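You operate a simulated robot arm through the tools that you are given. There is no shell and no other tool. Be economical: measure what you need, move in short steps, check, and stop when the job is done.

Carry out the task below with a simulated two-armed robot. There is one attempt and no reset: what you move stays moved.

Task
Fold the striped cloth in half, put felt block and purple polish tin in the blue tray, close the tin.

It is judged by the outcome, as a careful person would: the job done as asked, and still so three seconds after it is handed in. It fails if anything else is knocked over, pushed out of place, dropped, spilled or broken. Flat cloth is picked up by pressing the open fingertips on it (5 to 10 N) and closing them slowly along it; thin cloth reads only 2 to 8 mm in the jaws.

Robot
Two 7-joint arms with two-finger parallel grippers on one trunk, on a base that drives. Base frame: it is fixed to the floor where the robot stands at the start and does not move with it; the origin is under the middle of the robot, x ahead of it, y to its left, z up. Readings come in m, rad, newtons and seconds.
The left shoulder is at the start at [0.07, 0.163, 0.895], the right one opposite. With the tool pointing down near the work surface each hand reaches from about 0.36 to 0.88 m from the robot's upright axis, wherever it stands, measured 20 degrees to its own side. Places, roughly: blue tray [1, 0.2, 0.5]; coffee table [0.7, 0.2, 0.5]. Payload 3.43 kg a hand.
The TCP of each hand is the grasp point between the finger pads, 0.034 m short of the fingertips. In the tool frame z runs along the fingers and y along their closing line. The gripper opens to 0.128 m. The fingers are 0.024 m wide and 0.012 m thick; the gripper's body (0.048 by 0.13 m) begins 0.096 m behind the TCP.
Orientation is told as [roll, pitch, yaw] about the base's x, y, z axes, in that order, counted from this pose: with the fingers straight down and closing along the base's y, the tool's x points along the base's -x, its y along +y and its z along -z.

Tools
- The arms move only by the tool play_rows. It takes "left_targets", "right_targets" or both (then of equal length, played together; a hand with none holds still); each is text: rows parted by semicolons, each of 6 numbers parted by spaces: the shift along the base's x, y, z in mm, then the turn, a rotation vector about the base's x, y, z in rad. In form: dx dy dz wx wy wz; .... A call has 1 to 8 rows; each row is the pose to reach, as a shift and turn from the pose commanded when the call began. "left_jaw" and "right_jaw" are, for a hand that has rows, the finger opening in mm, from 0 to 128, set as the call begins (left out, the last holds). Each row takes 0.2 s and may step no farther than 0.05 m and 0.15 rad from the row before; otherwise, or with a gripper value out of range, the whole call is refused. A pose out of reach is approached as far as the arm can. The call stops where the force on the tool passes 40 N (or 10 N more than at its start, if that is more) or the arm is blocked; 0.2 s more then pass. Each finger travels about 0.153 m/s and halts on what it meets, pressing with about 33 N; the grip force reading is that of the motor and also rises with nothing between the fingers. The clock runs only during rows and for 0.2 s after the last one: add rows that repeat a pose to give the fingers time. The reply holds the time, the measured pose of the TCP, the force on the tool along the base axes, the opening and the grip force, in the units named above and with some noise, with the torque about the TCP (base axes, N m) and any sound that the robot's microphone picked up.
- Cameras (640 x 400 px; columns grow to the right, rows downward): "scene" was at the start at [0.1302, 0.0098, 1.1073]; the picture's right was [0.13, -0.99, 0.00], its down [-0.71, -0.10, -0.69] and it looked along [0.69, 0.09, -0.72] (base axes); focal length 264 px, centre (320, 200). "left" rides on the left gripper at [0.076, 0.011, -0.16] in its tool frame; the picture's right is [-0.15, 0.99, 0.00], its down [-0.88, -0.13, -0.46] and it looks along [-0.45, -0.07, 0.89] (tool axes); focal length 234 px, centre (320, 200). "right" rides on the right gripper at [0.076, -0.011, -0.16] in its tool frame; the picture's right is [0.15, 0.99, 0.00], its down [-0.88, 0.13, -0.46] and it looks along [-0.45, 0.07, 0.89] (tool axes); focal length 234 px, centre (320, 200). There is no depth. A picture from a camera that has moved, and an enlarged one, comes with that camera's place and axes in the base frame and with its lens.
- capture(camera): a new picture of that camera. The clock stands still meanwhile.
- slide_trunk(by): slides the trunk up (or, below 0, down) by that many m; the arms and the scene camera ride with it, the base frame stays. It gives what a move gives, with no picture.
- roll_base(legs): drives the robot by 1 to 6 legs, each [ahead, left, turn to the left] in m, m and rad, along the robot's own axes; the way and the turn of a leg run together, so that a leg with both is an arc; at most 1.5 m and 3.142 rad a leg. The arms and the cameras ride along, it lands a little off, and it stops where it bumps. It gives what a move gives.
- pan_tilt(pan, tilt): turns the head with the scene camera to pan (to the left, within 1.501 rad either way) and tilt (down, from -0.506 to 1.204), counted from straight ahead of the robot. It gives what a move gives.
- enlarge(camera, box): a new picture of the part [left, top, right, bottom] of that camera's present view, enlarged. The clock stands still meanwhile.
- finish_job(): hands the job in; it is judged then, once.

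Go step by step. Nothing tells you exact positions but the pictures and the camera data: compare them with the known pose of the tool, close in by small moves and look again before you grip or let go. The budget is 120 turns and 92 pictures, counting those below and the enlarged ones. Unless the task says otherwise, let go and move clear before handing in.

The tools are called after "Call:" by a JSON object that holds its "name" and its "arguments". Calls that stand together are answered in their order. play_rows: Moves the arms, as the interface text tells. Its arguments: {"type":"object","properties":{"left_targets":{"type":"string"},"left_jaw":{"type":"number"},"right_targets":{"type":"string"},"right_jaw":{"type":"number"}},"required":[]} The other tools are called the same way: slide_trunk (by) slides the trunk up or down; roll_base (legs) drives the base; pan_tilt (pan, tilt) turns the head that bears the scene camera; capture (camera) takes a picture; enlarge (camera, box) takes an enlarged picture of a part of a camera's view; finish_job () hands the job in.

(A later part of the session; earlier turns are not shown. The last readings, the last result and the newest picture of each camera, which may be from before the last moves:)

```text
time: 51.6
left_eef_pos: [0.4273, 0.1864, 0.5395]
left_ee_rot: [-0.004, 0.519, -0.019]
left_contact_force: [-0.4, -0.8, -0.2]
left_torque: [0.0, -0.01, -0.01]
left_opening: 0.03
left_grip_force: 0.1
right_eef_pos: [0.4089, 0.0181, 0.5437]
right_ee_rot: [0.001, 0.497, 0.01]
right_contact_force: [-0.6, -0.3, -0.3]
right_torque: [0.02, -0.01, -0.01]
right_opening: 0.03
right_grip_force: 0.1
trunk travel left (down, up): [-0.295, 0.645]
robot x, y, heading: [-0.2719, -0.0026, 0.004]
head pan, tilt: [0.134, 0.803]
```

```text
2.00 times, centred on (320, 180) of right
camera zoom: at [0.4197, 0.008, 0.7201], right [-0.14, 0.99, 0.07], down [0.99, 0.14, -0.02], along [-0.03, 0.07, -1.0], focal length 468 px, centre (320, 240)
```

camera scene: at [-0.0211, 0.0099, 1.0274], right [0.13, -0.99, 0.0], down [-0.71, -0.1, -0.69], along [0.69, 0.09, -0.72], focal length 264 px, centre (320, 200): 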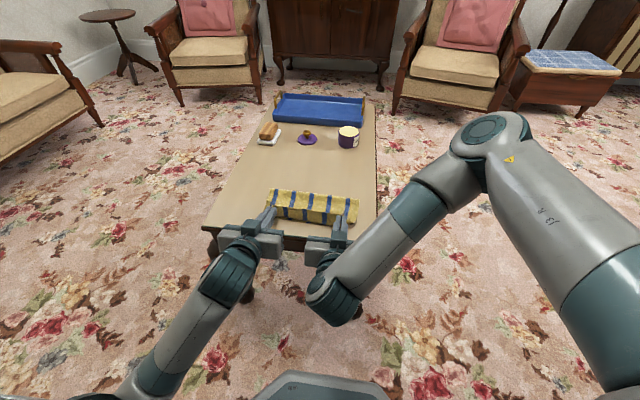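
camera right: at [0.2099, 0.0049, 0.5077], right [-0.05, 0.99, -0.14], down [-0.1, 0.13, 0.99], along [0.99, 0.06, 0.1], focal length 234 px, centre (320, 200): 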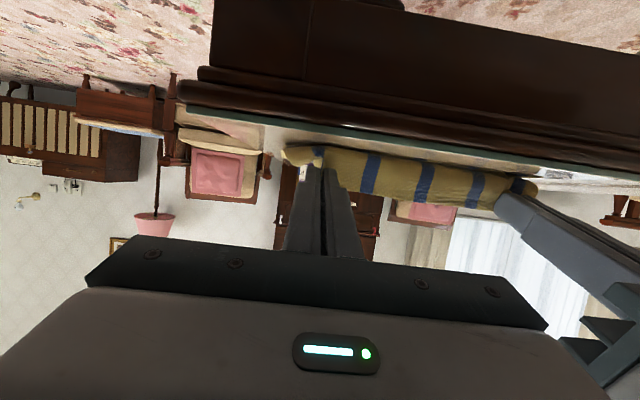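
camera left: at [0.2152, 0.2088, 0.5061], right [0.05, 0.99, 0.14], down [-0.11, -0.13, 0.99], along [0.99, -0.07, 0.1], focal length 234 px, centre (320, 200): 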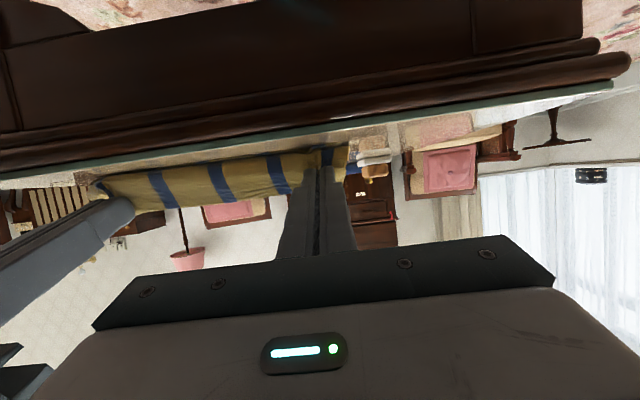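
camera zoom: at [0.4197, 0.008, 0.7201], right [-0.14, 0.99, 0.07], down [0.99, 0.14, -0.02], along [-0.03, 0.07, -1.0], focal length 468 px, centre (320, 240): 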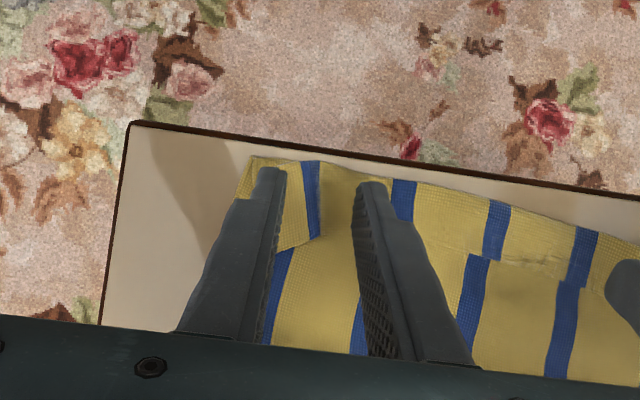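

Fingers straddle the strip properly on both sides. I lower gently to contact.

Call:
{"name": "play_rows", "arguments": {"left_targets": "0 0 -5 0 0 0; 0 0 -10 0 0 0; 0 0 -13 0 0 0", "right_targets": "3 0 -6 0 0 0; 3 0 -12 0 0 0; 3 0 -16 0 0 0"}}

```text
time: 52.4
left_eef_pos: [0.4247, 0.1859, 0.5265]
left_ee_rot: [-0.007, 0.518, -0.02]
left_contact_force: [0.0, -0.3, 0.7]
left_torque: [0.03, 0.01, -0.01]
left_opening: 0.03
left_grip_force: 0.1
right_eef_pos: [0.4145, 0.0199, 0.5279]
right_ee_rot: [0.001, 0.497, 0.009]
right_contact_force: [-0.1, -0.6, 0.9]
right_torque: [0.03, -0.02, 0.0]
right_opening: 0.0298
right_grip_force: 0.1
trunk travel left (down, up): [-0.295, 0.645]
robot x, y, heading: [-0.2714, 0.0017, 0.006]
head pan, tilt: [0.134, 0.803]
```

Call:
{"name": "play_rows", "arguments": {"left_targets": "0 0 -2 0 0 0; 0 0 -4 0 0 0", "right_targets": "0 0 -2 0 0 0; 0 0 -4 0 0 0"}}

```text
time: 53.0
left_eef_pos: [0.4262, 0.1874, 0.5225]
left_ee_rot: [-0.005, 0.52, -0.019]
left_contact_force: [-0.3, -0.1, 0.2]
left_torque: [0.04, -0.01, 0.0]
left_opening: 0.0299
left_grip_force: 0.0
right_eef_pos: [0.4138, 0.0179, 0.5254]
right_ee_rot: [0.002, 0.495, 0.006]
right_contact_force: [1.1, 0.2, 0.1]
right_torque: [-0.02, -0.03, 0.0]
right_opening: 0.0302
right_grip_force: 0.0
trunk travel left (down, up): [-0.295, 0.645]
robot x, y, heading: [-0.2721, -0.0037, 0.001]
head pan, tilt: [0.134, 0.803]
```

Call:
{"name": "play_rows", "arguments": {"left_targets": "0 0 -1.5 0 0 0; 0 0 -3 0 0 0", "right_targets": "0 0 -2 0 0 0; 0 0 -4 0 0 0"}}

```text
time: 53.6
left_eef_pos: [0.4252, 0.1855, 0.5195]
left_ee_rot: [-0.007, 0.52, -0.02]
left_contact_force: [-0.2, 0.7, -1.1]
left_torque: [0.03, -0.02, 0.0]
left_opening: 0.03
left_grip_force: 0.0
right_eef_pos: [0.4137, 0.0183, 0.5201]
right_ee_rot: [0.003, 0.494, 0.007]
right_contact_force: [0.4, -0.5, -0.1]
right_torque: [0.01, 0.02, 0.03]
right_opening: 0.0298
right_grip_force: 0.1
trunk travel left (down, up): [-0.295, 0.645]
robot x, y, heading: [-0.2745, 0.0008, 0.004]
head pan, tilt: [0.134, 0.803]
```

Call:
{"name": "play_rows", "arguments": {"left_targets": "0 0 -1 0 0 0; 0 0 -1.5 0 0 0", "right_targets": "0 0 -1 0 0 0; 0 0 -1.5 0 0 0"}}

```text
time: 54.2
left_eef_pos: [0.4249, 0.1853, 0.5191]
left_ee_rot: [-0.006, 0.517, -0.02]
left_contact_force: [-0.2, -0.2, -0.2]
left_torque: [-0.05, -0.02, 0.02]
left_opening: 0.0299
left_grip_force: 0.1
right_eef_pos: [0.4128, 0.0189, 0.5194]
right_ee_rot: [0.003, 0.493, 0.007]
right_contact_force: [1.0, -0.9, 0.2]
right_torque: [0.01, 0.03, 0.02]
right_opening: 0.0299
right_grip_force: 0.0
trunk travel left (down, up): [-0.295, 0.645]
robot x, y, heading: [-0.2714, 0.001, -0.0]
head pan, tilt: [0.134, 0.803]
```

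Call:
{"name": "play_rows", "arguments": {"left_targets": "0 0 -1 0 0 0; 0 0 -2 0 0 0", "right_targets": "0 0 -1 0 0 0; 0 0 -2 0 0 0"}}

Call:
{"name": "capture", "arguments": {"camera": "scene"}}

```text
time: 54.8
left_eef_pos: [0.4242, 0.1857, 0.5172]
left_ee_rot: [-0.007, 0.516, -0.019]
left_contact_force: [0.8, -0.2, 3.3]
left_torque: [0.05, -0.01, -0.05]
left_opening: 0.0298
left_grip_force: 0.2
right_eef_pos: [0.4144, 0.0182, 0.5186]
right_ee_rot: [0.002, 0.494, 0.007]
right_contact_force: [-0.1, -0.4, 2.0]
right_torque: [-0.03, 0.02, -0.01]
right_opening: 0.0299
right_grip_force: 0.2
trunk travel left (down, up): [-0.295, 0.645]
robot x, y, heading: [-0.2672, 0.0001, 0.003]
head pan, tilt: [0.134, 0.803]
```

```text
35 pictures are left
camera scene: at [-0.1301, 0.0094, 1.0277], right [0.14, -0.99, 0.0], down [-0.72, -0.1, -0.69], along [0.68, 0.09, -0.73], focal length 264 px, centre (320, 200)
```

scene: 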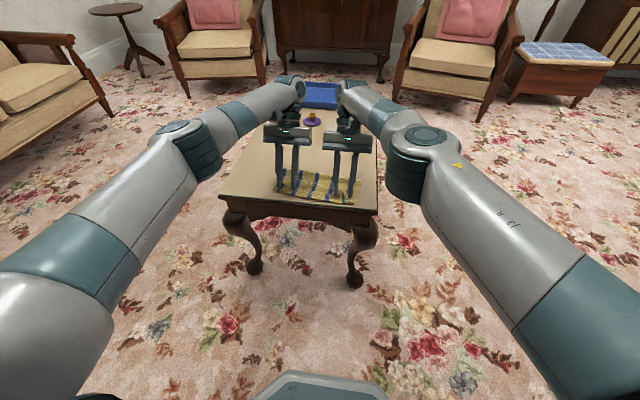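

Light contact (2–3 N). Closing slowly now to pinch just the top strip.

Call:
{"name": "play_rows", "arguments": {"left_targets": "0 0 0 0 0 0", "right_targets": "0 0 -0.5 0 0 0", "left_jaw": 23, "right_jaw": 23}}

Call:
{"name": "play_rows", "arguments": {"left_targets": "0 0 0 0 0 0", "right_targets": "0 0 0 0 0 0", "left_jaw": 16, "right_jaw": 16}}

Call:
{"name": "play_rows", "arguments": {"left_targets": "0 0 0 0 0 0", "right_targets": "0 0 0 0 0 0", "left_jaw": 9, "right_jaw": 9}}

Call:
{"name": "play_rows", "arguments": {"left_targets": "0 0 0 0 0 0; 0 0 0 0 0 0", "right_targets": "0 0 0 0 0 0; 0 0 0 0 0 0", "left_jaw": 0, "right_jaw": 0}}

Call:
{"name": "play_rows", "arguments": {"left_targets": "0 0 12 0 0 0; 0 0 25 0 0 0; 0 0 40 0 0 0", "right_targets": "0 0 12 0 0 0; 0 0 25 0 0 0; 0 0 40 0 0 0"}}

Call:
{"name": "enlarge", "arguments": {"camera": "scene", "box": [240, 140, 384, 230]}}

```text
time: 55.2
left_eef_pos: [0.4251, 0.1856, 0.5182]
left_ee_rot: [-0.006, 0.517, -0.019]
left_contact_force: [0.2, 0.0, 2.6]
left_torque: [0.0, 0.01, 0.01]
left_opening: 0.0228
left_grip_force: 0.1
right_eef_pos: [0.4139, 0.0191, 0.5188]
right_ee_rot: [0.001, 0.494, 0.008]
right_contact_force: [0.7, 0.3, 4.2]
right_torque: [-0.04, 0.02, -0.01]
right_opening: 0.0229
right_grip_force: 0.0
trunk travel left (down, up): [-0.295, 0.645]
robot x, y, heading: [-0.2686, -0.0038, -0.002]
head pan, tilt: [0.134, 0.803]
```

```text
time: 55.6
left_eef_pos: [0.4248, 0.1859, 0.5176]
left_ee_rot: [-0.007, 0.516, -0.018]
left_contact_force: [-0.1, 0.0, 4.1]
left_torque: [0.0, 0.02, 0.0]
left_opening: 0.0156
left_grip_force: 0.1
right_eef_pos: [0.413, 0.0187, 0.5177]
right_ee_rot: [0.002, 0.495, 0.009]
right_contact_force: [1.0, 0.5, 4.8]
right_torque: [-0.01, 0.03, 0.0]
right_opening: 0.0156
right_grip_force: 0.1
trunk travel left (down, up): [-0.295, 0.645]
robot x, y, heading: [-0.2692, -0.0016, 0.001]
head pan, tilt: [0.134, 0.803]
```

```text
time: 56.0
left_eef_pos: [0.4251, 0.1845, 0.517]
left_ee_rot: [-0.008, 0.516, -0.018]
left_contact_force: [0.2, 0.2, 3.2]
left_torque: [0.0, -0.02, 0.02]
left_opening: 0.0087
left_grip_force: 0.2
right_eef_pos: [0.4135, 0.0196, 0.5167]
right_ee_rot: [0.001, 0.494, 0.009]
right_contact_force: [-0.1, -0.7, 5.6]
right_torque: [-0.04, 0.04, 0.02]
right_opening: 0.0086
right_grip_force: 0.0
trunk travel left (down, up): [-0.295, 0.645]
robot x, y, heading: [-0.27, 0.0025, 0.001]
head pan, tilt: [0.134, 0.803]
```

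```text
time: 56.6
left_eef_pos: [0.4261, 0.1843, 0.5179]
left_ee_rot: [-0.008, 0.516, -0.019]
left_contact_force: [-1.2, -2.4, 2.4]
left_torque: [-0.09, 0.02, 0.06]
left_opening: 0.0016
left_grip_force: 33.1
right_eef_pos: [0.413, 0.0188, 0.5178]
right_ee_rot: [0.002, 0.494, 0.007]
right_contact_force: [0.0, 1.6, 6.3]
right_torque: [-0.01, 0.05, 0.0]
right_opening: 0.0021
right_grip_force: 33.2
trunk travel left (down, up): [-0.295, 0.645]
robot x, y, heading: [-0.2716, -0.0009, 0.005]
head pan, tilt: [0.134, 0.803]
```

```text
time: 57.4
left_eef_pos: [0.4251, 0.1865, 0.5567]
left_ee_rot: [-0.008, 0.518, -0.02]
left_contact_force: [-0.5, -2.8, 0.4]
left_torque: [-0.14, -0.02, 0.04]
left_opening: 0.0017
left_grip_force: 33.3
right_eef_pos: [0.4137, 0.0196, 0.556]
right_ee_rot: [0.002, 0.493, 0.01]
right_contact_force: [-0.2, 1.4, -0.3]
right_torque: [0.12, 0.01, -0.1]
right_opening: 0.0016
right_grip_force: 32.9
trunk travel left (down, up): [-0.295, 0.645]
robot x, y, heading: [-0.2693, 0.0006, 0.001]
head pan, tilt: [0.134, 0.803]
```

```text
4.44 times, centred on (312, 185) of scene
camera zoom: at [-0.1301, 0.0094, 1.0276], right [0.14, -0.99, 0.0], down [-0.72, -0.1, -0.69], along [0.68, 0.09, -0.73], focal length 1172 px, centre (356, 267)
```

zoom: 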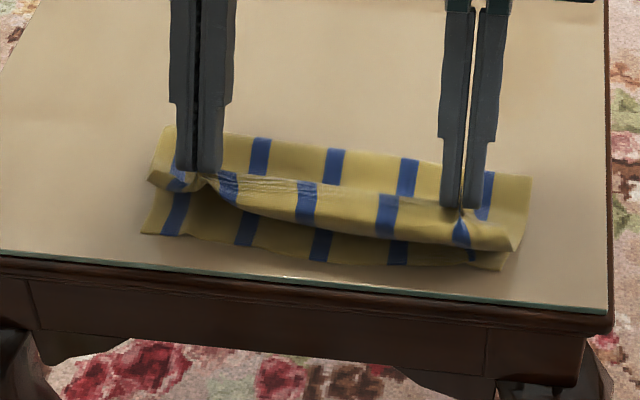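

Only the upper layer is lifted, and the lower half stays flat with its near edge at x≈0.39. I raise it above the half line while rotating the hands through to the opposite tilt.

Call:
{"name": "play_rows", "arguments": {"left_targets": "8 0 25 0 -0.14 0; 23 0 46 0 -0.28 0; 38 0 60 0 -0.42 0; 54 0 66 0 -0.56 0; 69 0 70 0 -0.70 0; 69 0 70 0 -0.84 0; 55 0 68 0 -0.98 0; 31 0 58 0 -1.12 0", "right_targets": "9 0 25 0 -0.14 0; 26 0 46 0 -0.28 0; 43 0 60 0 -0.42 0; 60 0 66 0 -0.56 0; 75 0 70 0 -0.70 0; 75 0 70 0 -0.84 0; 61 0 68 0 -0.98 0; 37 0 58 0 -1.12 0"}}

Call:
{"name": "enlarge", "arguments": {"camera": "scene", "box": [224, 120, 400, 230]}}

```text
time: 59.2
left_eef_pos: [0.4558, 0.1861, 0.6156]
left_ee_rot: [0.014, -0.606, -0.019]
left_contact_force: [0.1, -3.9, -1.1]
left_torque: [-0.08, 0.03, -0.07]
left_opening: 0.0019
left_grip_force: 33.1
right_eef_pos: [0.447, 0.0186, 0.6149]
right_ee_rot: [-0.005, -0.629, 0.008]
right_contact_force: [0.1, 4.3, 0.2]
right_torque: [0.08, 0.01, 0.13]
right_opening: 0.0016
right_grip_force: 32.7
trunk travel left (down, up): [-0.295, 0.645]
robot x, y, heading: [-0.2726, 0.0018, 0.006]
head pan, tilt: [0.134, 0.803]
```

```text
3.64 times, centred on (312, 175) of scene
camera zoom: at [-0.1298, 0.0098, 1.0277], right [0.14, -0.99, 0.0], down [-0.72, -0.1, -0.69], along [0.68, 0.09, -0.73], focal length 959 px, centre (349, 291)
```

zoom: 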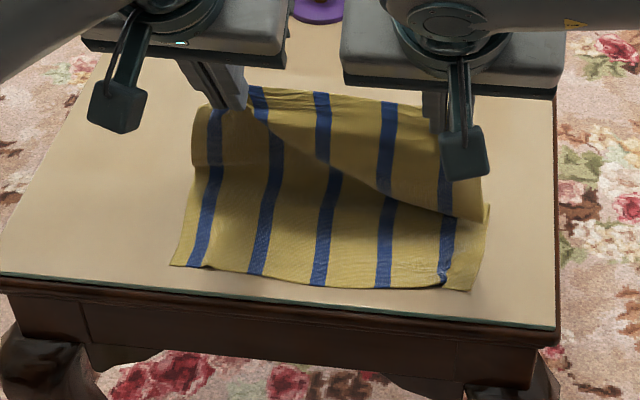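

The sheet is upright with the hands tilted the other way. I continue down toward the near edge and look again.

Call:
{"name": "play_rows", "arguments": {"left_targets": "-29 0 -16 0 -0.145 0; -52 0 -41 0 -0.29 0; -70 0 -69 0 -0.43 0; -76 0 -82 0 -0.55 0", "right_targets": "-29 0 -16 0 -0.145 0; -52 0 -41 0 -0.29 0; -68 0 -69 0 -0.43 0; -74 0 -82 0 -0.55 0"}}

Call:
{"name": "enlarge", "arguments": {"camera": "scene", "box": [224, 120, 400, 230]}}

```text
time: 60.2
left_eef_pos: [0.38, 0.1872, 0.5337]
left_ee_rot: [0.036, -1.153, -0.041]
left_contact_force: [-0.2, -5.7, -0.2]
left_torque: [-0.05, 0.05, -0.26]
left_opening: 0.0016
left_grip_force: 33.3
right_eef_pos: [0.3724, 0.0181, 0.5318]
right_ee_rot: [-0.016, -1.178, 0.014]
right_contact_force: [0.8, 6.3, 0.4]
right_torque: [0.03, -0.02, 0.21]
right_opening: 0.0016
right_grip_force: 33.1
trunk travel left (down, up): [-0.295, 0.645]
robot x, y, heading: [-0.2706, 0.0011, -0.002]
head pan, tilt: [0.134, 0.803]
```

```text
3.64 times, centred on (312, 175) of scene
camera zoom: at [-0.1303, 0.0106, 1.0278], right [0.14, -0.99, 0.0], down [-0.72, -0.1, -0.69], along [0.68, 0.09, -0.73], focal length 959 px, centre (349, 291)
```

zoom: 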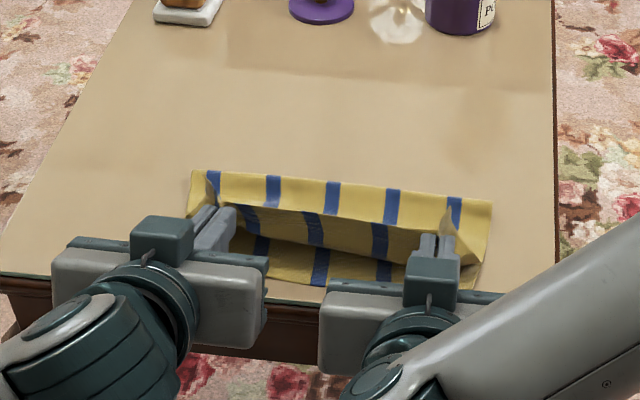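

The lower layer's near edge is at x≈0.38, and the held edge now stands upright just behind it. I swing it forward and down toward the robot so it lays flat.

Call:
{"name": "play_rows", "arguments": {"left_targets": "-10 0 -2 0 -0.08 0; -19 0 -9 0 -0.16 0; -25 0 -18 0 -0.2 0; -26 0 -27 0 -0.2 0", "right_targets": "-10 0 -2 0 -0.06 0; -17 0 -9 0 -0.12 0; -22 0 -18 0 -0.17 0; -22 0 -26 0 -0.17 0"}}

Call:
{"name": "enlarge", "arguments": {"camera": "scene", "box": [224, 120, 400, 230]}}

```text
time: 61.2
left_eef_pos: [0.3533, 0.185, 0.5053]
left_ee_rot: [0.077, -1.353, -0.077]
left_contact_force: [0.0, -3.8, -0.9]
left_torque: [0.02, 0.0, -0.12]
left_opening: 0.0018
left_grip_force: 33.2
right_eef_pos: [0.3495, 0.017, 0.5071]
right_ee_rot: [-0.03, -1.346, 0.029]
right_contact_force: [0.1, 2.5, -0.2]
right_torque: [-0.03, 0.0, 0.12]
right_opening: 0.0016
right_grip_force: 32.8
trunk travel left (down, up): [-0.295, 0.645]
robot x, y, heading: [-0.2698, 0.0001, 0.0]
head pan, tilt: [0.134, 0.803]
```

```text
3.64 times, centred on (312, 175) of scene
camera zoom: at [-0.1298, 0.0096, 1.0276], right [0.14, -0.99, 0.0], down [-0.72, -0.1, -0.69], along [0.68, 0.09, -0.73], focal length 959 px, centre (349, 291)
```

zoom: 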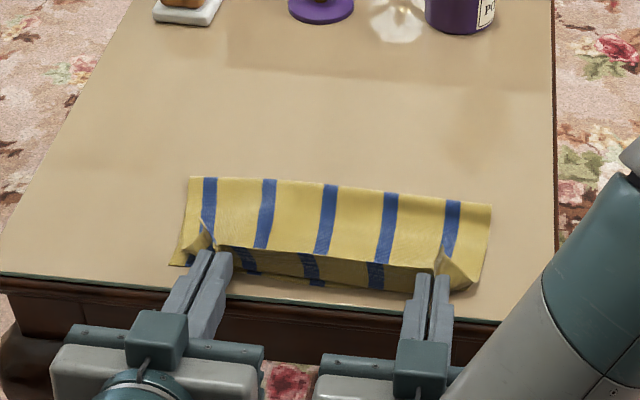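

The edge is nearly laid, but the crease crept to x≈0.493. I lift once more to let the lower half settle flat to the middle, then bring the edge back with some slack and swing it fully forward.

Call:
{"name": "play_rows", "arguments": {"left_targets": "14 0 37 0 0 0; 44 0 70 0 0 0; 84 0 90 0 0 0; 124 0 94 0 0 0; 139 0 87 0 0 0; 139 0 87 0 0 0; 139 0 87 0 0 0", "right_targets": "14 0 37 0 0 0; 44 0 70 0 0 0; 84 0 90 0 0 0; 124 0 94 0 0 0; 139 0 87 0 0 0; 139 0 87 0 0 0; 139 0 87 0 0 0"}}

Call:
{"name": "play_rows", "arguments": {"left_targets": "-30 0 0 0 0 0; -70 0 -18 0 0 0; -100 0 -45 0 0 0; -123 0 -71 0 0 0; -137 0 -83 0 0 0; -147 0 -87 0 0 0; -153 0 -90 0 0 0", "right_targets": "-30 0 0 0 0 0; -70 0 -18 0 0 0; -100 0 -45 0 0 0; -123 0 -71 0 0 0; -137 0 -83 0 0 0; -147 0 -87 0 0 0; -153 0 -90 0 0 0"}}

Call:
{"name": "enlarge", "arguments": {"camera": "scene", "box": [224, 120, 400, 230]}}

```text
time: 62.8
left_eef_pos: [0.4926, 0.1856, 0.5936]
left_ee_rot: [0.078, -1.35, -0.079]
left_contact_force: [0.3, -5.1, -0.4]
left_torque: [0.0, 0.01, -0.21]
left_opening: 0.0018
left_grip_force: 32.5
right_eef_pos: [0.4893, 0.0157, 0.5957]
right_ee_rot: [-0.033, -1.347, 0.03]
right_contact_force: [-0.6, 6.2, -0.6]
right_torque: [-0.01, -0.01, 0.19]
right_opening: 0.0018
right_grip_force: 33.6
trunk travel left (down, up): [-0.295, 0.645]
robot x, y, heading: [-0.2699, 0.0001, 0.011]
head pan, tilt: [0.134, 0.803]
```

```text
time: 64.4
left_eef_pos: [0.3385, 0.1859, 0.5039]
left_ee_rot: [0.079, -1.35, -0.079]
left_contact_force: [-0.4, -4.8, 0.5]
left_torque: [0.01, 0.0, -0.15]
left_opening: 0.0019
left_grip_force: 33.0
right_eef_pos: [0.336, 0.0176, 0.5049]
right_ee_rot: [-0.032, -1.346, 0.031]
right_contact_force: [-0.3, 3.6, 0.0]
right_torque: [0.03, 0.02, 0.15]
right_opening: 0.0019
right_grip_force: 33.2
trunk travel left (down, up): [-0.295, 0.645]
robot x, y, heading: [-0.2685, 0.0017, -0.002]
head pan, tilt: [0.134, 0.803]
```

```text
3.64 times, centred on (312, 175) of scene
camera zoom: at [-0.1299, 0.0095, 1.0276], right [0.14, -0.99, 0.0], down [-0.72, -0.1, -0.69], along [0.68, 0.09, -0.73], focal length 959 px, centre (349, 291)
```

zoom: 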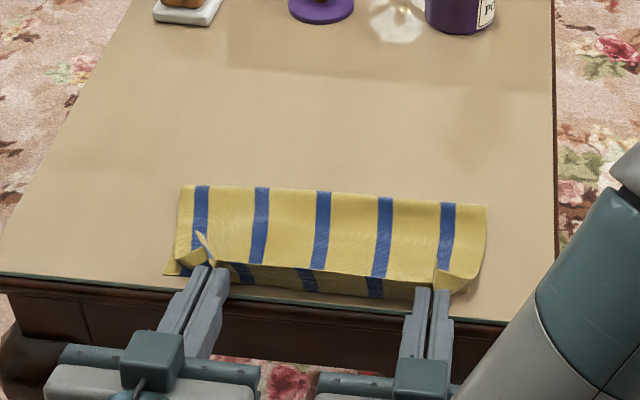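

The final pull dragged the crease again (x≈0.488). I reset once more, set the edge down without pulling (pinch at x≈0.40), release, and will then flip the small curled strip with one hand while the other holds the cloth.

Call:
{"name": "play_rows", "arguments": {"left_targets": "15 0 38 0 0 0; 45 0 72 0 0 0; 85 0 91 0 0 0; 125 0 95 0 0 0; 160 0 86 0 0 0; 168 0 78 0 0 0; 168 0 78 0 0 0; 168 0 78 0 0 0", "right_targets": "15 0 38 0 0 0; 45 0 72 0 0 0; 85 0 91 0 0 0; 125 0 95 0 0 0; 160 0 86 0 0 0; 168 0 78 0 0 0; 168 0 78 0 0 0; 168 0 78 0 0 0"}}

Call:
{"name": "play_rows", "arguments": {"left_targets": "-40 0 3 0 0 0; -78 0 -10 0 0 0; -108 0 -37 0 0 0; -128 0 -60 0 0 0; -138 0 -74 0 0 0; -140 0 -75 0 0 0", "right_targets": "-40 0 3 0 0 0; -78 0 -10 0 0 0; -108 0 -37 0 0 0; -128 0 -60 0 0 0; -138 0 -74 0 0 0; -140 0 -75 0 0 0"}}

Call:
{"name": "play_rows", "arguments": {"left_targets": "0 0 0 0 0 0; 0 0 0 0 0 0; -8 0 3 0 0 0; -25 0 10 0 0 0; -60 0 30 0 0 0; -90 5 60 0 0.1 0; -100 25 90 0 0.22 0; -100 60 120 0 0.36 0", "right_targets": "0 0 0 0 0 0; 0 0 0 0 0 0; -8 0 3 0 0 0; -25 0 10 0 0 0; -60 0 30 0 0 0; -90 -5 60 0 0.1 0; -100 -25 90 0 0.22 0; -100 -60 120 0 0.36 0", "left_jaw": 14, "right_jaw": 14}}

Call:
{"name": "enlarge", "arguments": {"camera": "scene", "box": [224, 120, 400, 230]}}

```text
time: 66.2
left_eef_pos: [0.506, 0.1851, 0.5797]
left_ee_rot: [0.078, -1.351, -0.076]
left_contact_force: [0.0, -2.0, -0.1]
left_torque: [0.01, -0.01, -0.07]
left_opening: 0.0017
left_grip_force: 33.4
right_eef_pos: [0.5049, 0.0174, 0.5811]
right_ee_rot: [-0.033, -1.346, 0.03]
right_contact_force: [0.8, 1.3, 0.0]
right_torque: [0.03, -0.02, 0.09]
right_opening: 0.0017
right_grip_force: 32.7
trunk travel left (down, up): [-0.295, 0.645]
robot x, y, heading: [-0.2697, 0.0013, -0.002]
head pan, tilt: [0.134, 0.803]
```

```text
time: 67.6
left_eef_pos: [0.3675, 0.1872, 0.5052]
left_ee_rot: [0.081, -1.35, -0.079]
left_contact_force: [0.9, -3.0, 1.3]
left_torque: [-0.01, -0.01, -0.13]
left_opening: 0.0018
left_grip_force: 32.8
right_eef_pos: [0.3638, 0.0186, 0.506]
right_ee_rot: [-0.029, -1.347, 0.028]
right_contact_force: [0.8, 3.6, 0.3]
right_torque: [-0.01, -0.02, 0.13]
right_opening: 0.0018
right_grip_force: 33.4
trunk travel left (down, up): [-0.295, 0.645]
robot x, y, heading: [-0.2723, -0.0006, 0.006]
head pan, tilt: [0.134, 0.803]
```

```text
time: 69.4
left_eef_pos: [0.302, 0.2487, 0.6185]
left_ee_rot: [0.03, -0.992, -0.03]
left_contact_force: [-0.5, 0.0, 0.2]
left_torque: [-0.02, -0.03, -0.01]
left_opening: 0.0141
left_grip_force: 0.1
left hand out of reach, approached as far as the arm can: row 7, 8
right_eef_pos: [0.2629, -0.0439, 0.6299]
right_ee_rot: [-0.008, -0.984, 0.014]
right_contact_force: [-0.4, -0.4, -0.2]
right_torque: [-0.05, 0.0, -0.02]
right_opening: 0.014
right_grip_force: 0.1
trunk travel left (down, up): [-0.295, 0.645]
robot x, y, heading: [-0.272, -0.0002, -0.003]
head pan, tilt: [0.134, 0.803]
```

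```text
3.64 times, centred on (312, 175) of scene
camera zoom: at [-0.1302, 0.0089, 1.0275], right [0.14, -0.99, 0.0], down [-0.72, -0.1, -0.69], along [0.68, 0.1, -0.73], focal length 959 px, centre (349, 291)
```

zoom: 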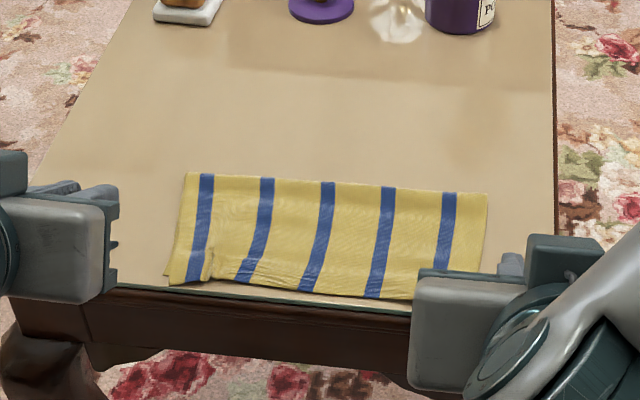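

It worked: the edge fell flat and the cloth now looks folded in half (crease x≈0.498, edges ≈0.37). I raise the hands away and check closely.

Call:
{"name": "play_rows", "arguments": {"left_targets": "0 15 20 0 0.14 0; 0 35 40 0 0.28 0; 0 55 60 0 0.42 0; 5 75 80 0 0.56 0; 10 90 100 0 0.70 0; 15 100 120 0 0.84 0; 20 100 140 0 0.99 0", "right_targets": "0 -20 20 0 0.14 0; 0 -45 40 0 0.28 0; 5 -75 60 0 0.42 0; 10 -105 80 0 0.56 0; 20 -130 100 0 0.70 0; 30 -150 120 0 0.84 0; 40 -150 140 0 0.98 0"}}

Call:
{"name": "enlarge", "arguments": {"camera": "scene", "box": [248, 150, 376, 230]}}

```text
time: 71.0
left_eef_pos: [0.3237, 0.3493, 0.7591]
left_ee_rot: [0.002, -0.001, -0.017]
left_contact_force: [0.0, 0.4, -0.9]
left_torque: [0.01, -0.02, 0.0]
left_opening: 0.0142
left_grip_force: 0.0
left hand out of reach, approached as far as the arm can: row 1
right_eef_pos: [0.3065, -0.1926, 0.7671]
right_ee_rot: [0.0, -0.003, 0.008]
right_contact_force: [-0.3, -0.6, 0.1]
right_torque: [0.03, -0.02, 0.0]
right_opening: 0.0139
right_grip_force: 0.0
trunk travel left (down, up): [-0.295, 0.645]
robot x, y, heading: [-0.2691, 0.0035, -0.0]
head pan, tilt: [0.134, 0.803]
```

```text
5.00 times, centred on (312, 190) of scene
camera zoom: at [-0.1296, 0.0093, 1.0274], right [0.14, -0.99, 0.0], down [-0.72, -0.1, -0.69], along [0.68, 0.09, -0.73], focal length 1318 px, centre (360, 250)
```

zoom: 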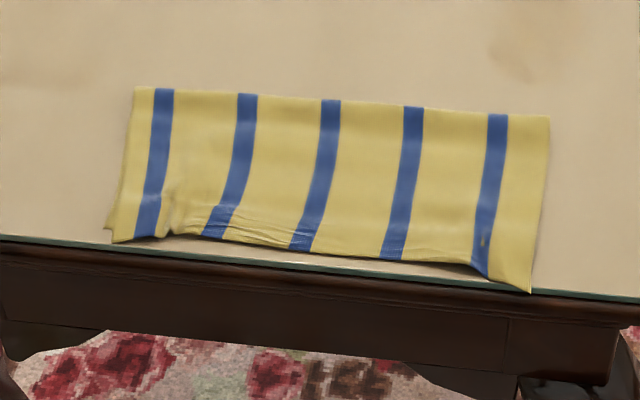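

The cloth is neatly folded. Next I drive around to the table's right side, facing it, so the tin, lid, block and tray are all in reach.

Call:
{"name": "roll_base", "arguments": {"legs": [[0, -0.6, 0], [0, 0, 1.571], [0, -1.15, 0]]}}

Call:
{"name": "pan_tilt", "arguments": {"pan": 0, "tilt": 0.75}}

Call:
{"name": "capture", "arguments": {"camera": "scene"}}

```text
time: 72.9
left_eef_pos: [0.3614, 0.1337, 0.7581]
left_ee_rot: [0.006, -0.005, -0.063]
left_contact_force: [0.1, 0.2, 0.6]
left_torque: [0.05, -0.04, 0.01]
left_opening: 0.0139
left_grip_force: 0.0
right_eef_pos: [0.3172, -0.4051, 0.7683]
right_ee_rot: [-0.002, -0.01, -0.04]
right_contact_force: [0.2, 0.3, 0.1]
right_torque: [-0.01, -0.05, 0.02]
right_opening: 0.0141
right_grip_force: 0.0
trunk travel left (down, up): [-0.295, 0.645]
robot x, y, heading: [-0.2444, -0.1885, -0.05]
head pan, tilt: [0.134, 0.803]
stopped in leg 1: the robot was blocked; the commanded pose is now the measured one
```

```text
time: 73.6
left_eef_pos: [0.3611, 0.1345, 0.7589]
left_ee_rot: [0.004, -0.005, -0.065]
left_contact_force: [-0.5, 0.1, -0.5]
left_torque: [0.01, -0.01, -0.02]
left_opening: 0.0142
left_grip_force: 0.1
right_eef_pos: [0.317, -0.4043, 0.7681]
right_ee_rot: [-0.003, -0.008, -0.038]
right_contact_force: [0.8, -0.4, 1.0]
right_torque: [0.04, -0.02, 0.01]
right_opening: 0.0141
right_grip_force: 0.1
trunk travel left (down, up): [-0.295, 0.645]
robot x, y, heading: [-0.2478, -0.1865, -0.052]
head pan, tilt: [0.0, 0.75]
```

```text
27 pictures are left
camera scene: at [-0.1125, -0.1928, 1.0316], right [-0.05, -1.0, 0.0], down [-0.68, 0.03, -0.73], along [0.73, -0.03, -0.68], focal length 264 px, centre (320, 200)
```

scene: 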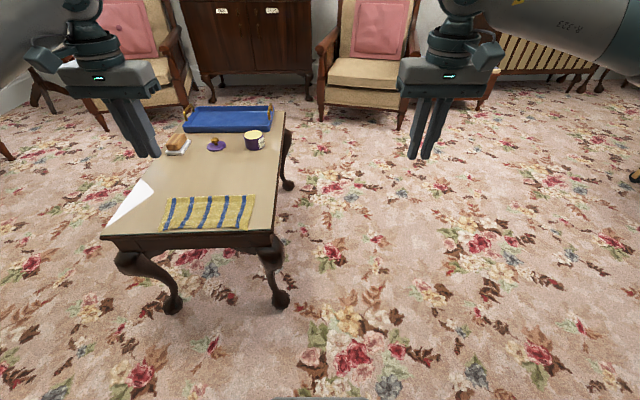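

The base bumped into something on its right side. I look there.

Call:
{"name": "pan_tilt", "arguments": {"pan": -1.3, "tilt": 0.7}}

Call:
{"name": "capture", "arguments": {"camera": "scene"}}

```text
time: 75.0
left_eef_pos: [0.3606, 0.1349, 0.7584]
left_ee_rot: [0.002, -0.004, -0.065]
left_contact_force: [-0.6, 0.0, 1.1]
left_torque: [0.01, -0.01, -0.02]
left_opening: 0.0142
left_grip_force: 0.1
right_eef_pos: [0.316, -0.4043, 0.7686]
right_ee_rot: [-0.003, -0.009, -0.04]
right_contact_force: [0.0, -0.3, -0.2]
right_torque: [-0.03, -0.04, -0.03]
right_opening: 0.0141
right_grip_force: 0.2
trunk travel left (down, up): [-0.295, 0.645]
robot x, y, heading: [-0.2444, -0.1857, -0.043]
head pan, tilt: [-1.3, 0.7]
```

```text
26 pictures are left
camera scene: at [-0.1764, -0.2717, 1.0359], right [-0.97, -0.22, 0.0], down [-0.14, 0.63, -0.76], along [0.17, -0.75, -0.64], focal length 264 px, centre (320, 200)
```

scene: 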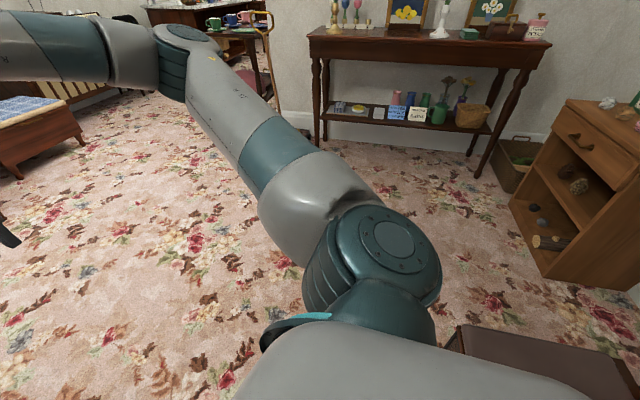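

A low brown chest stands right-behind the robot; I'll first roll ahead, then right, then turn and travel along the table's side.

Call:
{"name": "roll_base", "arguments": {"legs": [[0.26, 0, 0.045], [0, -0.45, 0], [0, 0, 1.571]]}}

Call:
{"name": "pan_tilt", "arguments": {"pan": -0.9, "tilt": 0.6}}

Call:
{"name": "capture", "arguments": {"camera": "scene"}}

```text
time: 83.1
left_eef_pos: [-0.3485, -0.052, 0.7575]
left_ee_rot: [0.003, -0.006, 1.569]
left_contact_force: [0.7, -0.5, -0.4]
left_torque: [0.01, 0.01, -0.02]
left_opening: 0.0139
left_grip_force: 0.0
right_eef_pos: [0.192, -0.0619, 0.7685]
right_ee_rot: [-0.001, -0.01, 1.593]
right_contact_force: [-0.3, 0.2, -0.4]
right_torque: [0.0, 0.02, 0.02]
right_opening: 0.014
right_grip_force: 0.0
trunk travel left (down, up): [-0.295, 0.645]
robot x, y, heading: [0.0083, -0.6392, 1.591]
head pan, tilt: [-1.3, 0.7]
```

```text
time: 84.0
left_eef_pos: [-0.3482, -0.0533, 0.7583]
left_ee_rot: [0.006, -0.007, 1.572]
left_contact_force: [0.6, 0.5, 0.6]
left_torque: [0.04, -0.03, 0.0]
left_opening: 0.0137
left_grip_force: 0.1
right_eef_pos: [0.192, -0.0615, 0.7681]
right_ee_rot: [-0.002, -0.01, 1.595]
right_contact_force: [0.0, -0.1, 0.0]
right_torque: [0.0, -0.04, 0.03]
right_opening: 0.0142
right_grip_force: 0.0
trunk travel left (down, up): [-0.295, 0.645]
robot x, y, heading: [0.0094, -0.6388, 1.587]
head pan, tilt: [-0.901, 0.6]
```

```text
25 pictures are left
camera scene: at [0.0776, -0.5319, 1.0445], right [0.63, -0.77, 0.0], down [-0.44, -0.36, -0.82], along [0.64, 0.52, -0.57], focal length 264 px, centre (320, 200)
```

scene: 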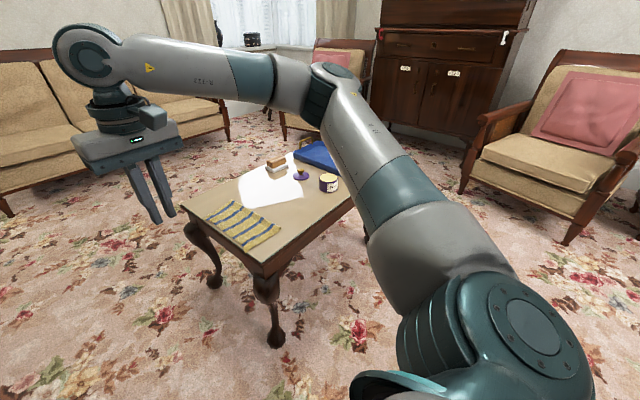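

The way along the table is clear. I move along it to x≈0.88 and then a little closer.

Call:
{"name": "roll_base", "arguments": {"legs": [[0, -0.87, -0.018], [0.1, 0, 0]]}}

Call:
{"name": "pan_tilt", "arguments": {"pan": 0.05, "tilt": 0.85}}

Call:
{"name": "capture", "arguments": {"camera": "scene"}}

```text
time: 89.3
left_eef_pos: [0.5303, 0.0623, 0.758]
left_ee_rot: [0.003, -0.003, 1.559]
left_contact_force: [0.5, -0.5, -0.2]
left_torque: [-0.06, -0.01, 0.01]
left_opening: 0.014
left_grip_force: 0.0
right_eef_pos: [1.071, 0.0463, 0.7677]
right_ee_rot: [-0.005, -0.01, 1.585]
right_contact_force: [-0.4, 0.5, -0.2]
right_torque: [-0.02, 0.03, 0.01]
right_opening: 0.0139
right_grip_force: 0.1
trunk travel left (down, up): [-0.295, 0.645]
robot x, y, heading: [0.8835, -0.528, 1.579]
head pan, tilt: [-0.901, 0.6]
```

```text
time: 90.5
left_eef_pos: [0.5307, 0.0613, 0.7598]
left_ee_rot: [0.003, -0.004, 1.561]
left_contact_force: [0.5, -0.5, 0.0]
left_torque: [-0.02, -0.02, -0.01]
left_opening: 0.014
left_grip_force: 0.1
right_eef_pos: [1.0713, 0.0459, 0.7687]
right_ee_rot: [-0.001, -0.008, 1.586]
right_contact_force: [-0.4, -0.1, -0.8]
right_torque: [-0.06, -0.02, 0.01]
right_opening: 0.014
right_grip_force: 0.0
trunk travel left (down, up): [-0.295, 0.645]
robot x, y, heading: [0.8814, -0.5283, 1.58]
head pan, tilt: [0.051, 0.85]
```

```text
24 pictures are left
camera scene: at [0.878, -0.4001, 1.0236], right [1.0, 0.06, 0.0], down [0.04, -0.75, -0.66], along [-0.04, 0.66, -0.75], focal length 264 px, centre (320, 200)
```

scene: 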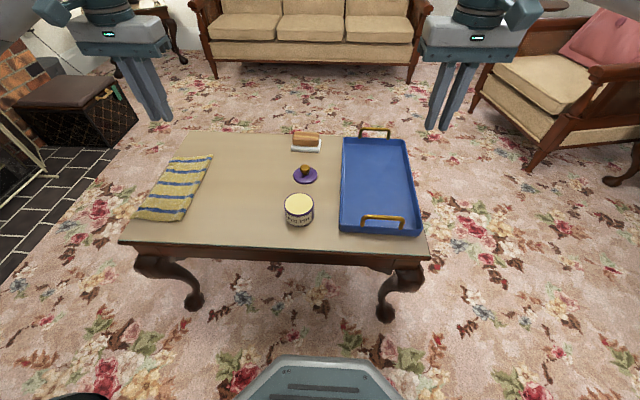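

Excellent view: tin nearest, then lid, then block, with the tray on the right. I enlarge to locate them precisely.

Call:
{"name": "enlarge", "arguments": {"camera": "scene", "box": [270, 120, 430, 240]}}

```text
3.33 times, centred on (350, 180) of scene
camera zoom: at [0.878, -0.4001, 1.0236], right [1.0, 0.06, 0.0], down [0.04, -0.75, -0.66], along [-0.04, 0.66, -0.75], focal length 879 px, centre (220, 267)
```

zoom: 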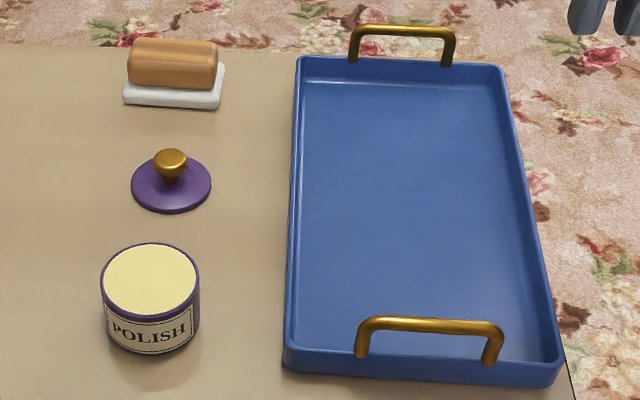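

Positions: tin ≈(0.80, 0.018), Ø0.073, top ≈0.527; lid ≈(0.80, 0.165) with knob top ≈0.525; block ≈(0.79, 0.308); tray x 0.905–1.105, y −0.02–0.33. I bring the left hand above the lid's knob and move the right hand out of the way.

Call:
{"name": "play_rows", "arguments": {"left_targets": "39 15 0 0 0 0; 78 30 -10 0 0 0; 117 45 -30 0 0 0; 156 60 -50 0 0 0; 195 75 -75 0 0 0; 234 90 -100 0 0 0; 270 104 -125 0 0 0; 270 104 -150 0 0 0.01", "right_targets": "15 -20 0 0 0 0; 30 -40 0 0 0 0; 45 -60 0 0 0 0; 60 -80 0 0 0 0; 75 -100 0 0 0 0; 90 -120 0 0 0 0; 100 -140 0 0 0 0; 100 -150 0 0 0 0", "left_jaw": 60}}

Call:
{"name": "capture", "arguments": {"camera": "left"}}

```text
time: 92.3
left_eef_pos: [0.8019, 0.1644, 0.6101]
left_ee_rot: [0.003, -0.006, 1.57]
left_contact_force: [0.7, 0.2, -0.4]
left_torque: [-0.02, 0.01, 0.02]
left_opening: 0.0599
left_grip_force: 0.1
right_eef_pos: [1.1692, -0.1049, 0.7691]
right_ee_rot: [-0.004, -0.009, 1.585]
right_contact_force: [0.3, 0.5, -0.4]
right_torque: [-0.02, 0.02, 0.0]
right_opening: 0.0139
right_grip_force: 0.1
trunk travel left (down, up): [-0.295, 0.645]
robot x, y, heading: [0.8806, -0.5257, 1.578]
head pan, tilt: [0.051, 0.85]
```

```text
22 pictures are left
camera left: at [0.7905, 0.0867, 0.7676], right [-0.99, 0.15, 0.0], down [0.13, 0.88, 0.46], along [0.06, 0.46, -0.89], focal length 234 px, centre (320, 200)
```

left: 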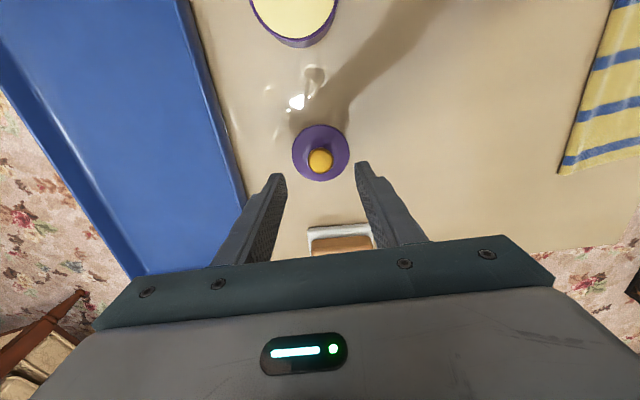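

The knob is at ≈(0.800, 0.167), well under the hand. I descend to it.

Call:
{"name": "play_rows", "arguments": {"left_targets": "-2.5 2.5 -30 0 0 0; -2.5 2.5 -55 0 0 0; -2.5 2.5 -72 0 0 0; -2.5 2.5 -79 0 0 0", "left_jaw": 50}}

Call:
{"name": "enlarge", "arguments": {"camera": "left", "box": [220, 100, 420, 225]}}

```text
time: 93.3
left_eef_pos: [0.7972, 0.1664, 0.5291]
left_ee_rot: [0.002, -0.005, 1.571]
left_contact_force: [0.4, -0.3, 0.1]
left_torque: [0.0, -0.02, -0.04]
left_opening: 0.05
left_grip_force: 0.1
right_eef_pos: [1.1704, -0.1034, 0.7679]
right_ee_rot: [-0.003, -0.007, 1.588]
right_contact_force: [0.2, -0.7, 0.3]
right_torque: [-0.01, 0.0, -0.02]
right_opening: 0.014
right_grip_force: 0.0
trunk travel left (down, up): [-0.295, 0.645]
robot x, y, heading: [0.8851, -0.5276, 1.581]
head pan, tilt: [0.051, 0.85]
```

```text
3.20 times, centred on (320, 162) of left
camera zoom: at [0.7868, 0.0905, 0.6882], right [-0.99, 0.15, 0.0], down [0.13, 0.88, 0.46], along [0.06, 0.46, -0.89], focal length 749 px, centre (320, 320)
```

zoom: 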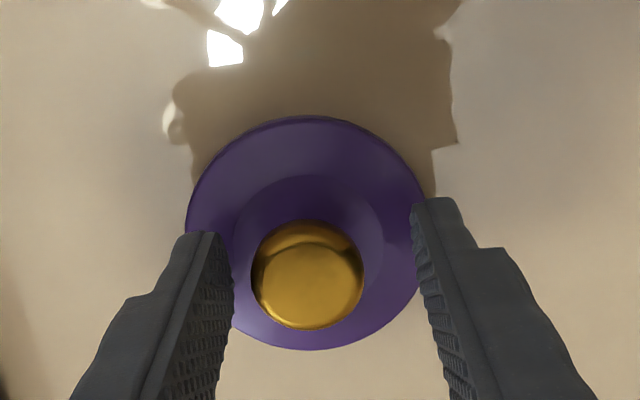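

The knob sits centred between the fingers. I close on it and lift.

Call:
{"name": "play_rows", "arguments": {"left_targets": "2 0 0 0 0 0; 2 0 0 0 0 0; 2 0 0 0 0 0", "left_jaw": 15}}

Call:
{"name": "play_rows", "arguments": {"left_targets": "0 0 15 0 0 0; 0 0 45 0 0 0; 0 0 75 0 0 0; 0 0 75 0 0 0"}}

Call:
{"name": "enlarge", "arguments": {"camera": "scene", "box": [250, 110, 410, 240]}}

```text
time: 94.2
left_eef_pos: [0.7998, 0.1665, 0.5309]
left_ee_rot: [0.004, -0.004, 1.571]
left_contact_force: [-0.9, 0.3, 2.1]
left_torque: [0.0, -0.02, 0.01]
left_opening: 0.0285
left_grip_force: 33.3
right_eef_pos: [1.1711, -0.104, 0.7686]
right_ee_rot: [-0.003, -0.01, 1.586]
right_contact_force: [-0.4, 0.0, 0.0]
right_torque: [0.0, 0.0, -0.01]
right_opening: 0.0139
right_grip_force: 0.1
trunk travel left (down, up): [-0.295, 0.645]
robot x, y, heading: [0.883, -0.5296, 1.574]
head pan, tilt: [0.051, 0.85]
```

```text
time: 95.2
left_eef_pos: [0.7994, 0.168, 0.6043]
left_ee_rot: [0.001, -0.003, 1.572]
left_contact_force: [-0.5, 0.2, 0.2]
left_torque: [0.03, 0.01, 0.02]
left_opening: 0.0283
left_grip_force: 32.9
right_eef_pos: [1.1699, -0.1031, 0.7686]
right_ee_rot: [-0.002, -0.009, 1.587]
right_contact_force: [-0.3, 0.5, -0.1]
right_torque: [-0.02, 0.0, -0.01]
right_opening: 0.0142
right_grip_force: 0.1
trunk travel left (down, up): [-0.295, 0.645]
robot x, y, heading: [0.8829, -0.5271, 1.576]
head pan, tilt: [0.051, 0.85]
```

```text
3.08 times, centred on (330, 175) of scene
camera zoom: at [0.8781, -0.4001, 1.0236], right [1.0, 0.06, 0.0], down [0.04, -0.75, -0.66], along [-0.04, 0.66, -0.75], focal length 811 px, centre (289, 277)
```

zoom: 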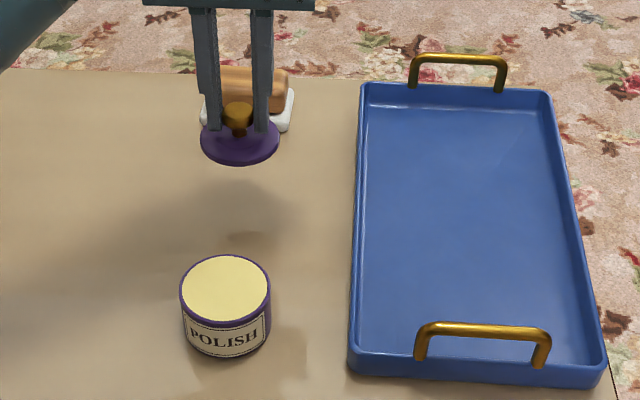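

The lid is held level. The tin's centre is ≈(0.801, 0.0235), rim at z≈0.525; I carry the lid over it.

Call:
{"name": "play_rows", "arguments": {"left_targets": "0 -36 0 0 0 0; 1 -72 0 0 0 0; 1.5 -108 0 0 0 0; 1.5 -144.5 0 0 0 0; 1.5 -144.5 -15 0 0 0; 1.5 -144.5 -22 0 0 0; 1.5 -144.5 -22 0 0 0"}}

Call:
{"name": "enlarge", "arguments": {"camera": "scene", "box": [264, 180, 344, 240]}}

Call:
{"name": "enlarge", "arguments": {"camera": "left", "box": [220, 80, 420, 205]}}

```text
time: 96.8
left_eef_pos: [0.802, 0.0237, 0.5822]
left_ee_rot: [0.003, -0.004, 1.57]
left_contact_force: [0.7, 0.1, 0.2]
left_torque: [0.0, 0.01, 0.0]
left_opening: 0.0283
left_grip_force: 33.0
right_eef_pos: [1.169, -0.1057, 0.7687]
right_ee_rot: [-0.006, -0.01, 1.586]
right_contact_force: [0.5, 0.4, -0.1]
right_torque: [0.02, 0.02, 0.0]
right_opening: 0.0141
right_grip_force: 0.1
trunk travel left (down, up): [-0.295, 0.645]
robot x, y, heading: [0.8851, -0.5282, 1.58]
head pan, tilt: [0.051, 0.85]
```

```text
6.67 times, centred on (304, 210) of scene
camera zoom: at [0.878, -0.4002, 1.0236], right [1.0, 0.06, 0.0], down [0.04, -0.75, -0.66], along [-0.04, 0.66, -0.75], focal length 1757 px, centre (427, 133)
```

zoom: 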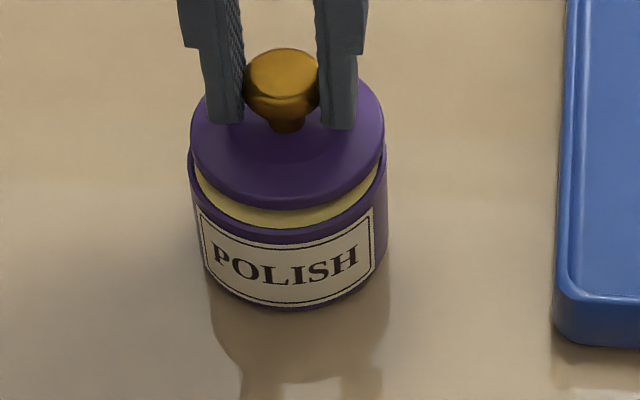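

```text
3.20 times, centred on (320, 142) of left
camera zoom: at [0.7905, -0.0533, 0.7412], right [-0.99, 0.15, 0.0], down [0.13, 0.88, 0.46], along [0.06, 0.45, -0.89], focal length 749 px, centre (320, 384)
```

zoom: 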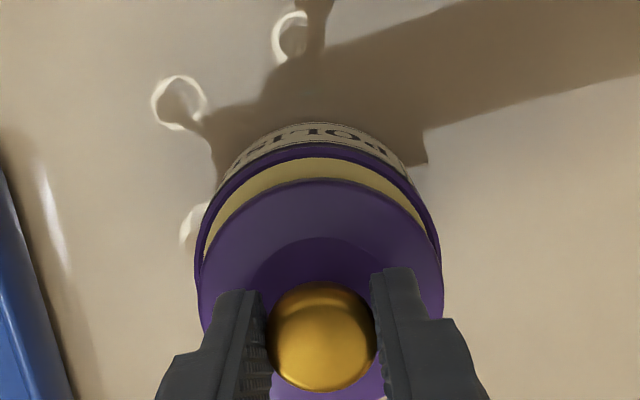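

In x it's centred; in y the lid sits about 3 mm too far back. I correct and lower gently to contact.

Call:
{"name": "play_rows", "arguments": {"left_targets": "0 -3 0 0 0 0; 0 -3 -3 0 0 0; 0 -3 -6 0 0 0; 0 -3 -8 0 0 0"}}

Call:
{"name": "enlarge", "arguments": {"camera": "scene", "box": [264, 180, 344, 240]}}

```text
time: 97.8
left_eef_pos: [0.8028, 0.0194, 0.5779]
left_ee_rot: [0.003, -0.008, 1.57]
left_contact_force: [0.0, -2.1, 21.6]
left_torque: [-0.29, 0.02, 0.0]
left_opening: 0.0287
left_grip_force: 33.0
right_eef_pos: [1.1704, -0.1039, 0.7698]
right_ee_rot: [-0.004, -0.011, 1.586]
right_contact_force: [-0.1, 0.6, 0.8]
right_torque: [0.0, 0.04, -0.02]
right_opening: 0.0137
right_grip_force: 0.1
trunk travel left (down, up): [-0.295, 0.645]
robot x, y, heading: [0.8838, -0.527, 1.58]
head pan, tilt: [0.051, 0.85]
```

```text
6.67 times, centred on (304, 210) of scene
camera zoom: at [0.8782, -0.4018, 1.0243], right [1.0, 0.06, 0.0], down [0.04, -0.75, -0.66], along [-0.04, 0.66, -0.75], focal length 1757 px, centre (427, 133)
```

zoom: 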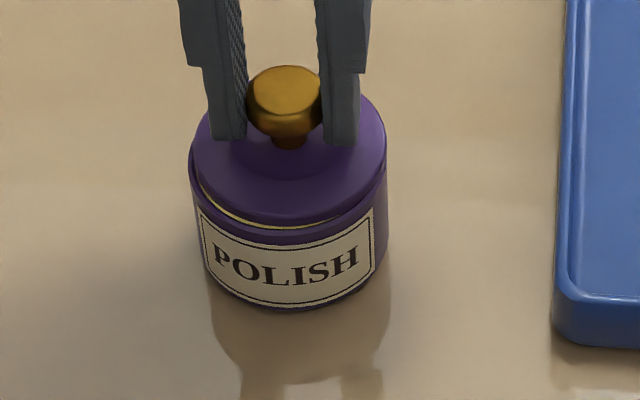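

The lid touches with 22 N but a cream sliver still shows at the front, so it isn't seated. I ease the pressure and feel for the seat with small sideways moves.

Call:
{"name": "play_rows", "arguments": {"left_targets": "0 0 1.5 0 0 0; 0 -1 1.5 0 0 0; 0 -2 1.5 0 0 0; 0 -2 0 0 0 0"}}

```text
time: 98.8
left_eef_pos: [0.8017, 0.017, 0.577]
left_ee_rot: [0.002, -0.012, 1.571]
left_contact_force: [-0.8, 6.0, 32.0]
left_torque: [0.3, 0.05, -0.02]
left_opening: 0.0285
left_grip_force: 33.0
right_eef_pos: [1.1702, -0.1053, 0.7698]
right_ee_rot: [-0.003, -0.013, 1.587]
right_contact_force: [1.1, -0.2, -0.6]
right_torque: [0.03, 0.0, -0.04]
right_opening: 0.0142
right_grip_force: 0.0
trunk travel left (down, up): [-0.295, 0.645]
robot x, y, heading: [0.8804, -0.5294, 1.577]
head pan, tilt: [0.051, 0.85]
heard: snap
```

I heard a snap — the lid seems to have clicked on. I check.

Call:
{"name": "enlarge", "arguments": {"camera": "scene", "box": [264, 180, 344, 240]}}

```text
6.67 times, centred on (304, 210) of scene
camera zoom: at [0.8784, -0.4021, 1.0242], right [1.0, 0.06, 0.0], down [0.04, -0.75, -0.66], along [-0.04, 0.66, -0.75], focal length 1757 px, centre (427, 133)
```

zoom: 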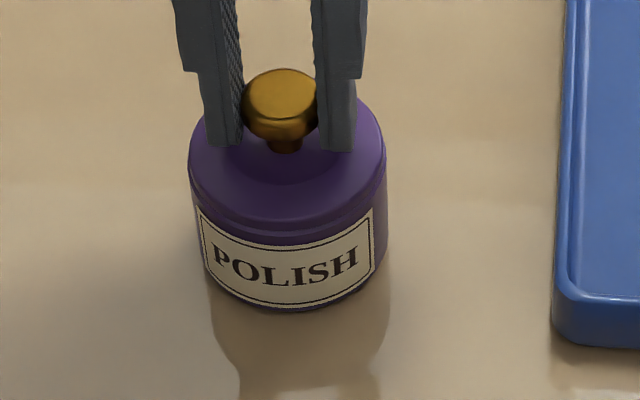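

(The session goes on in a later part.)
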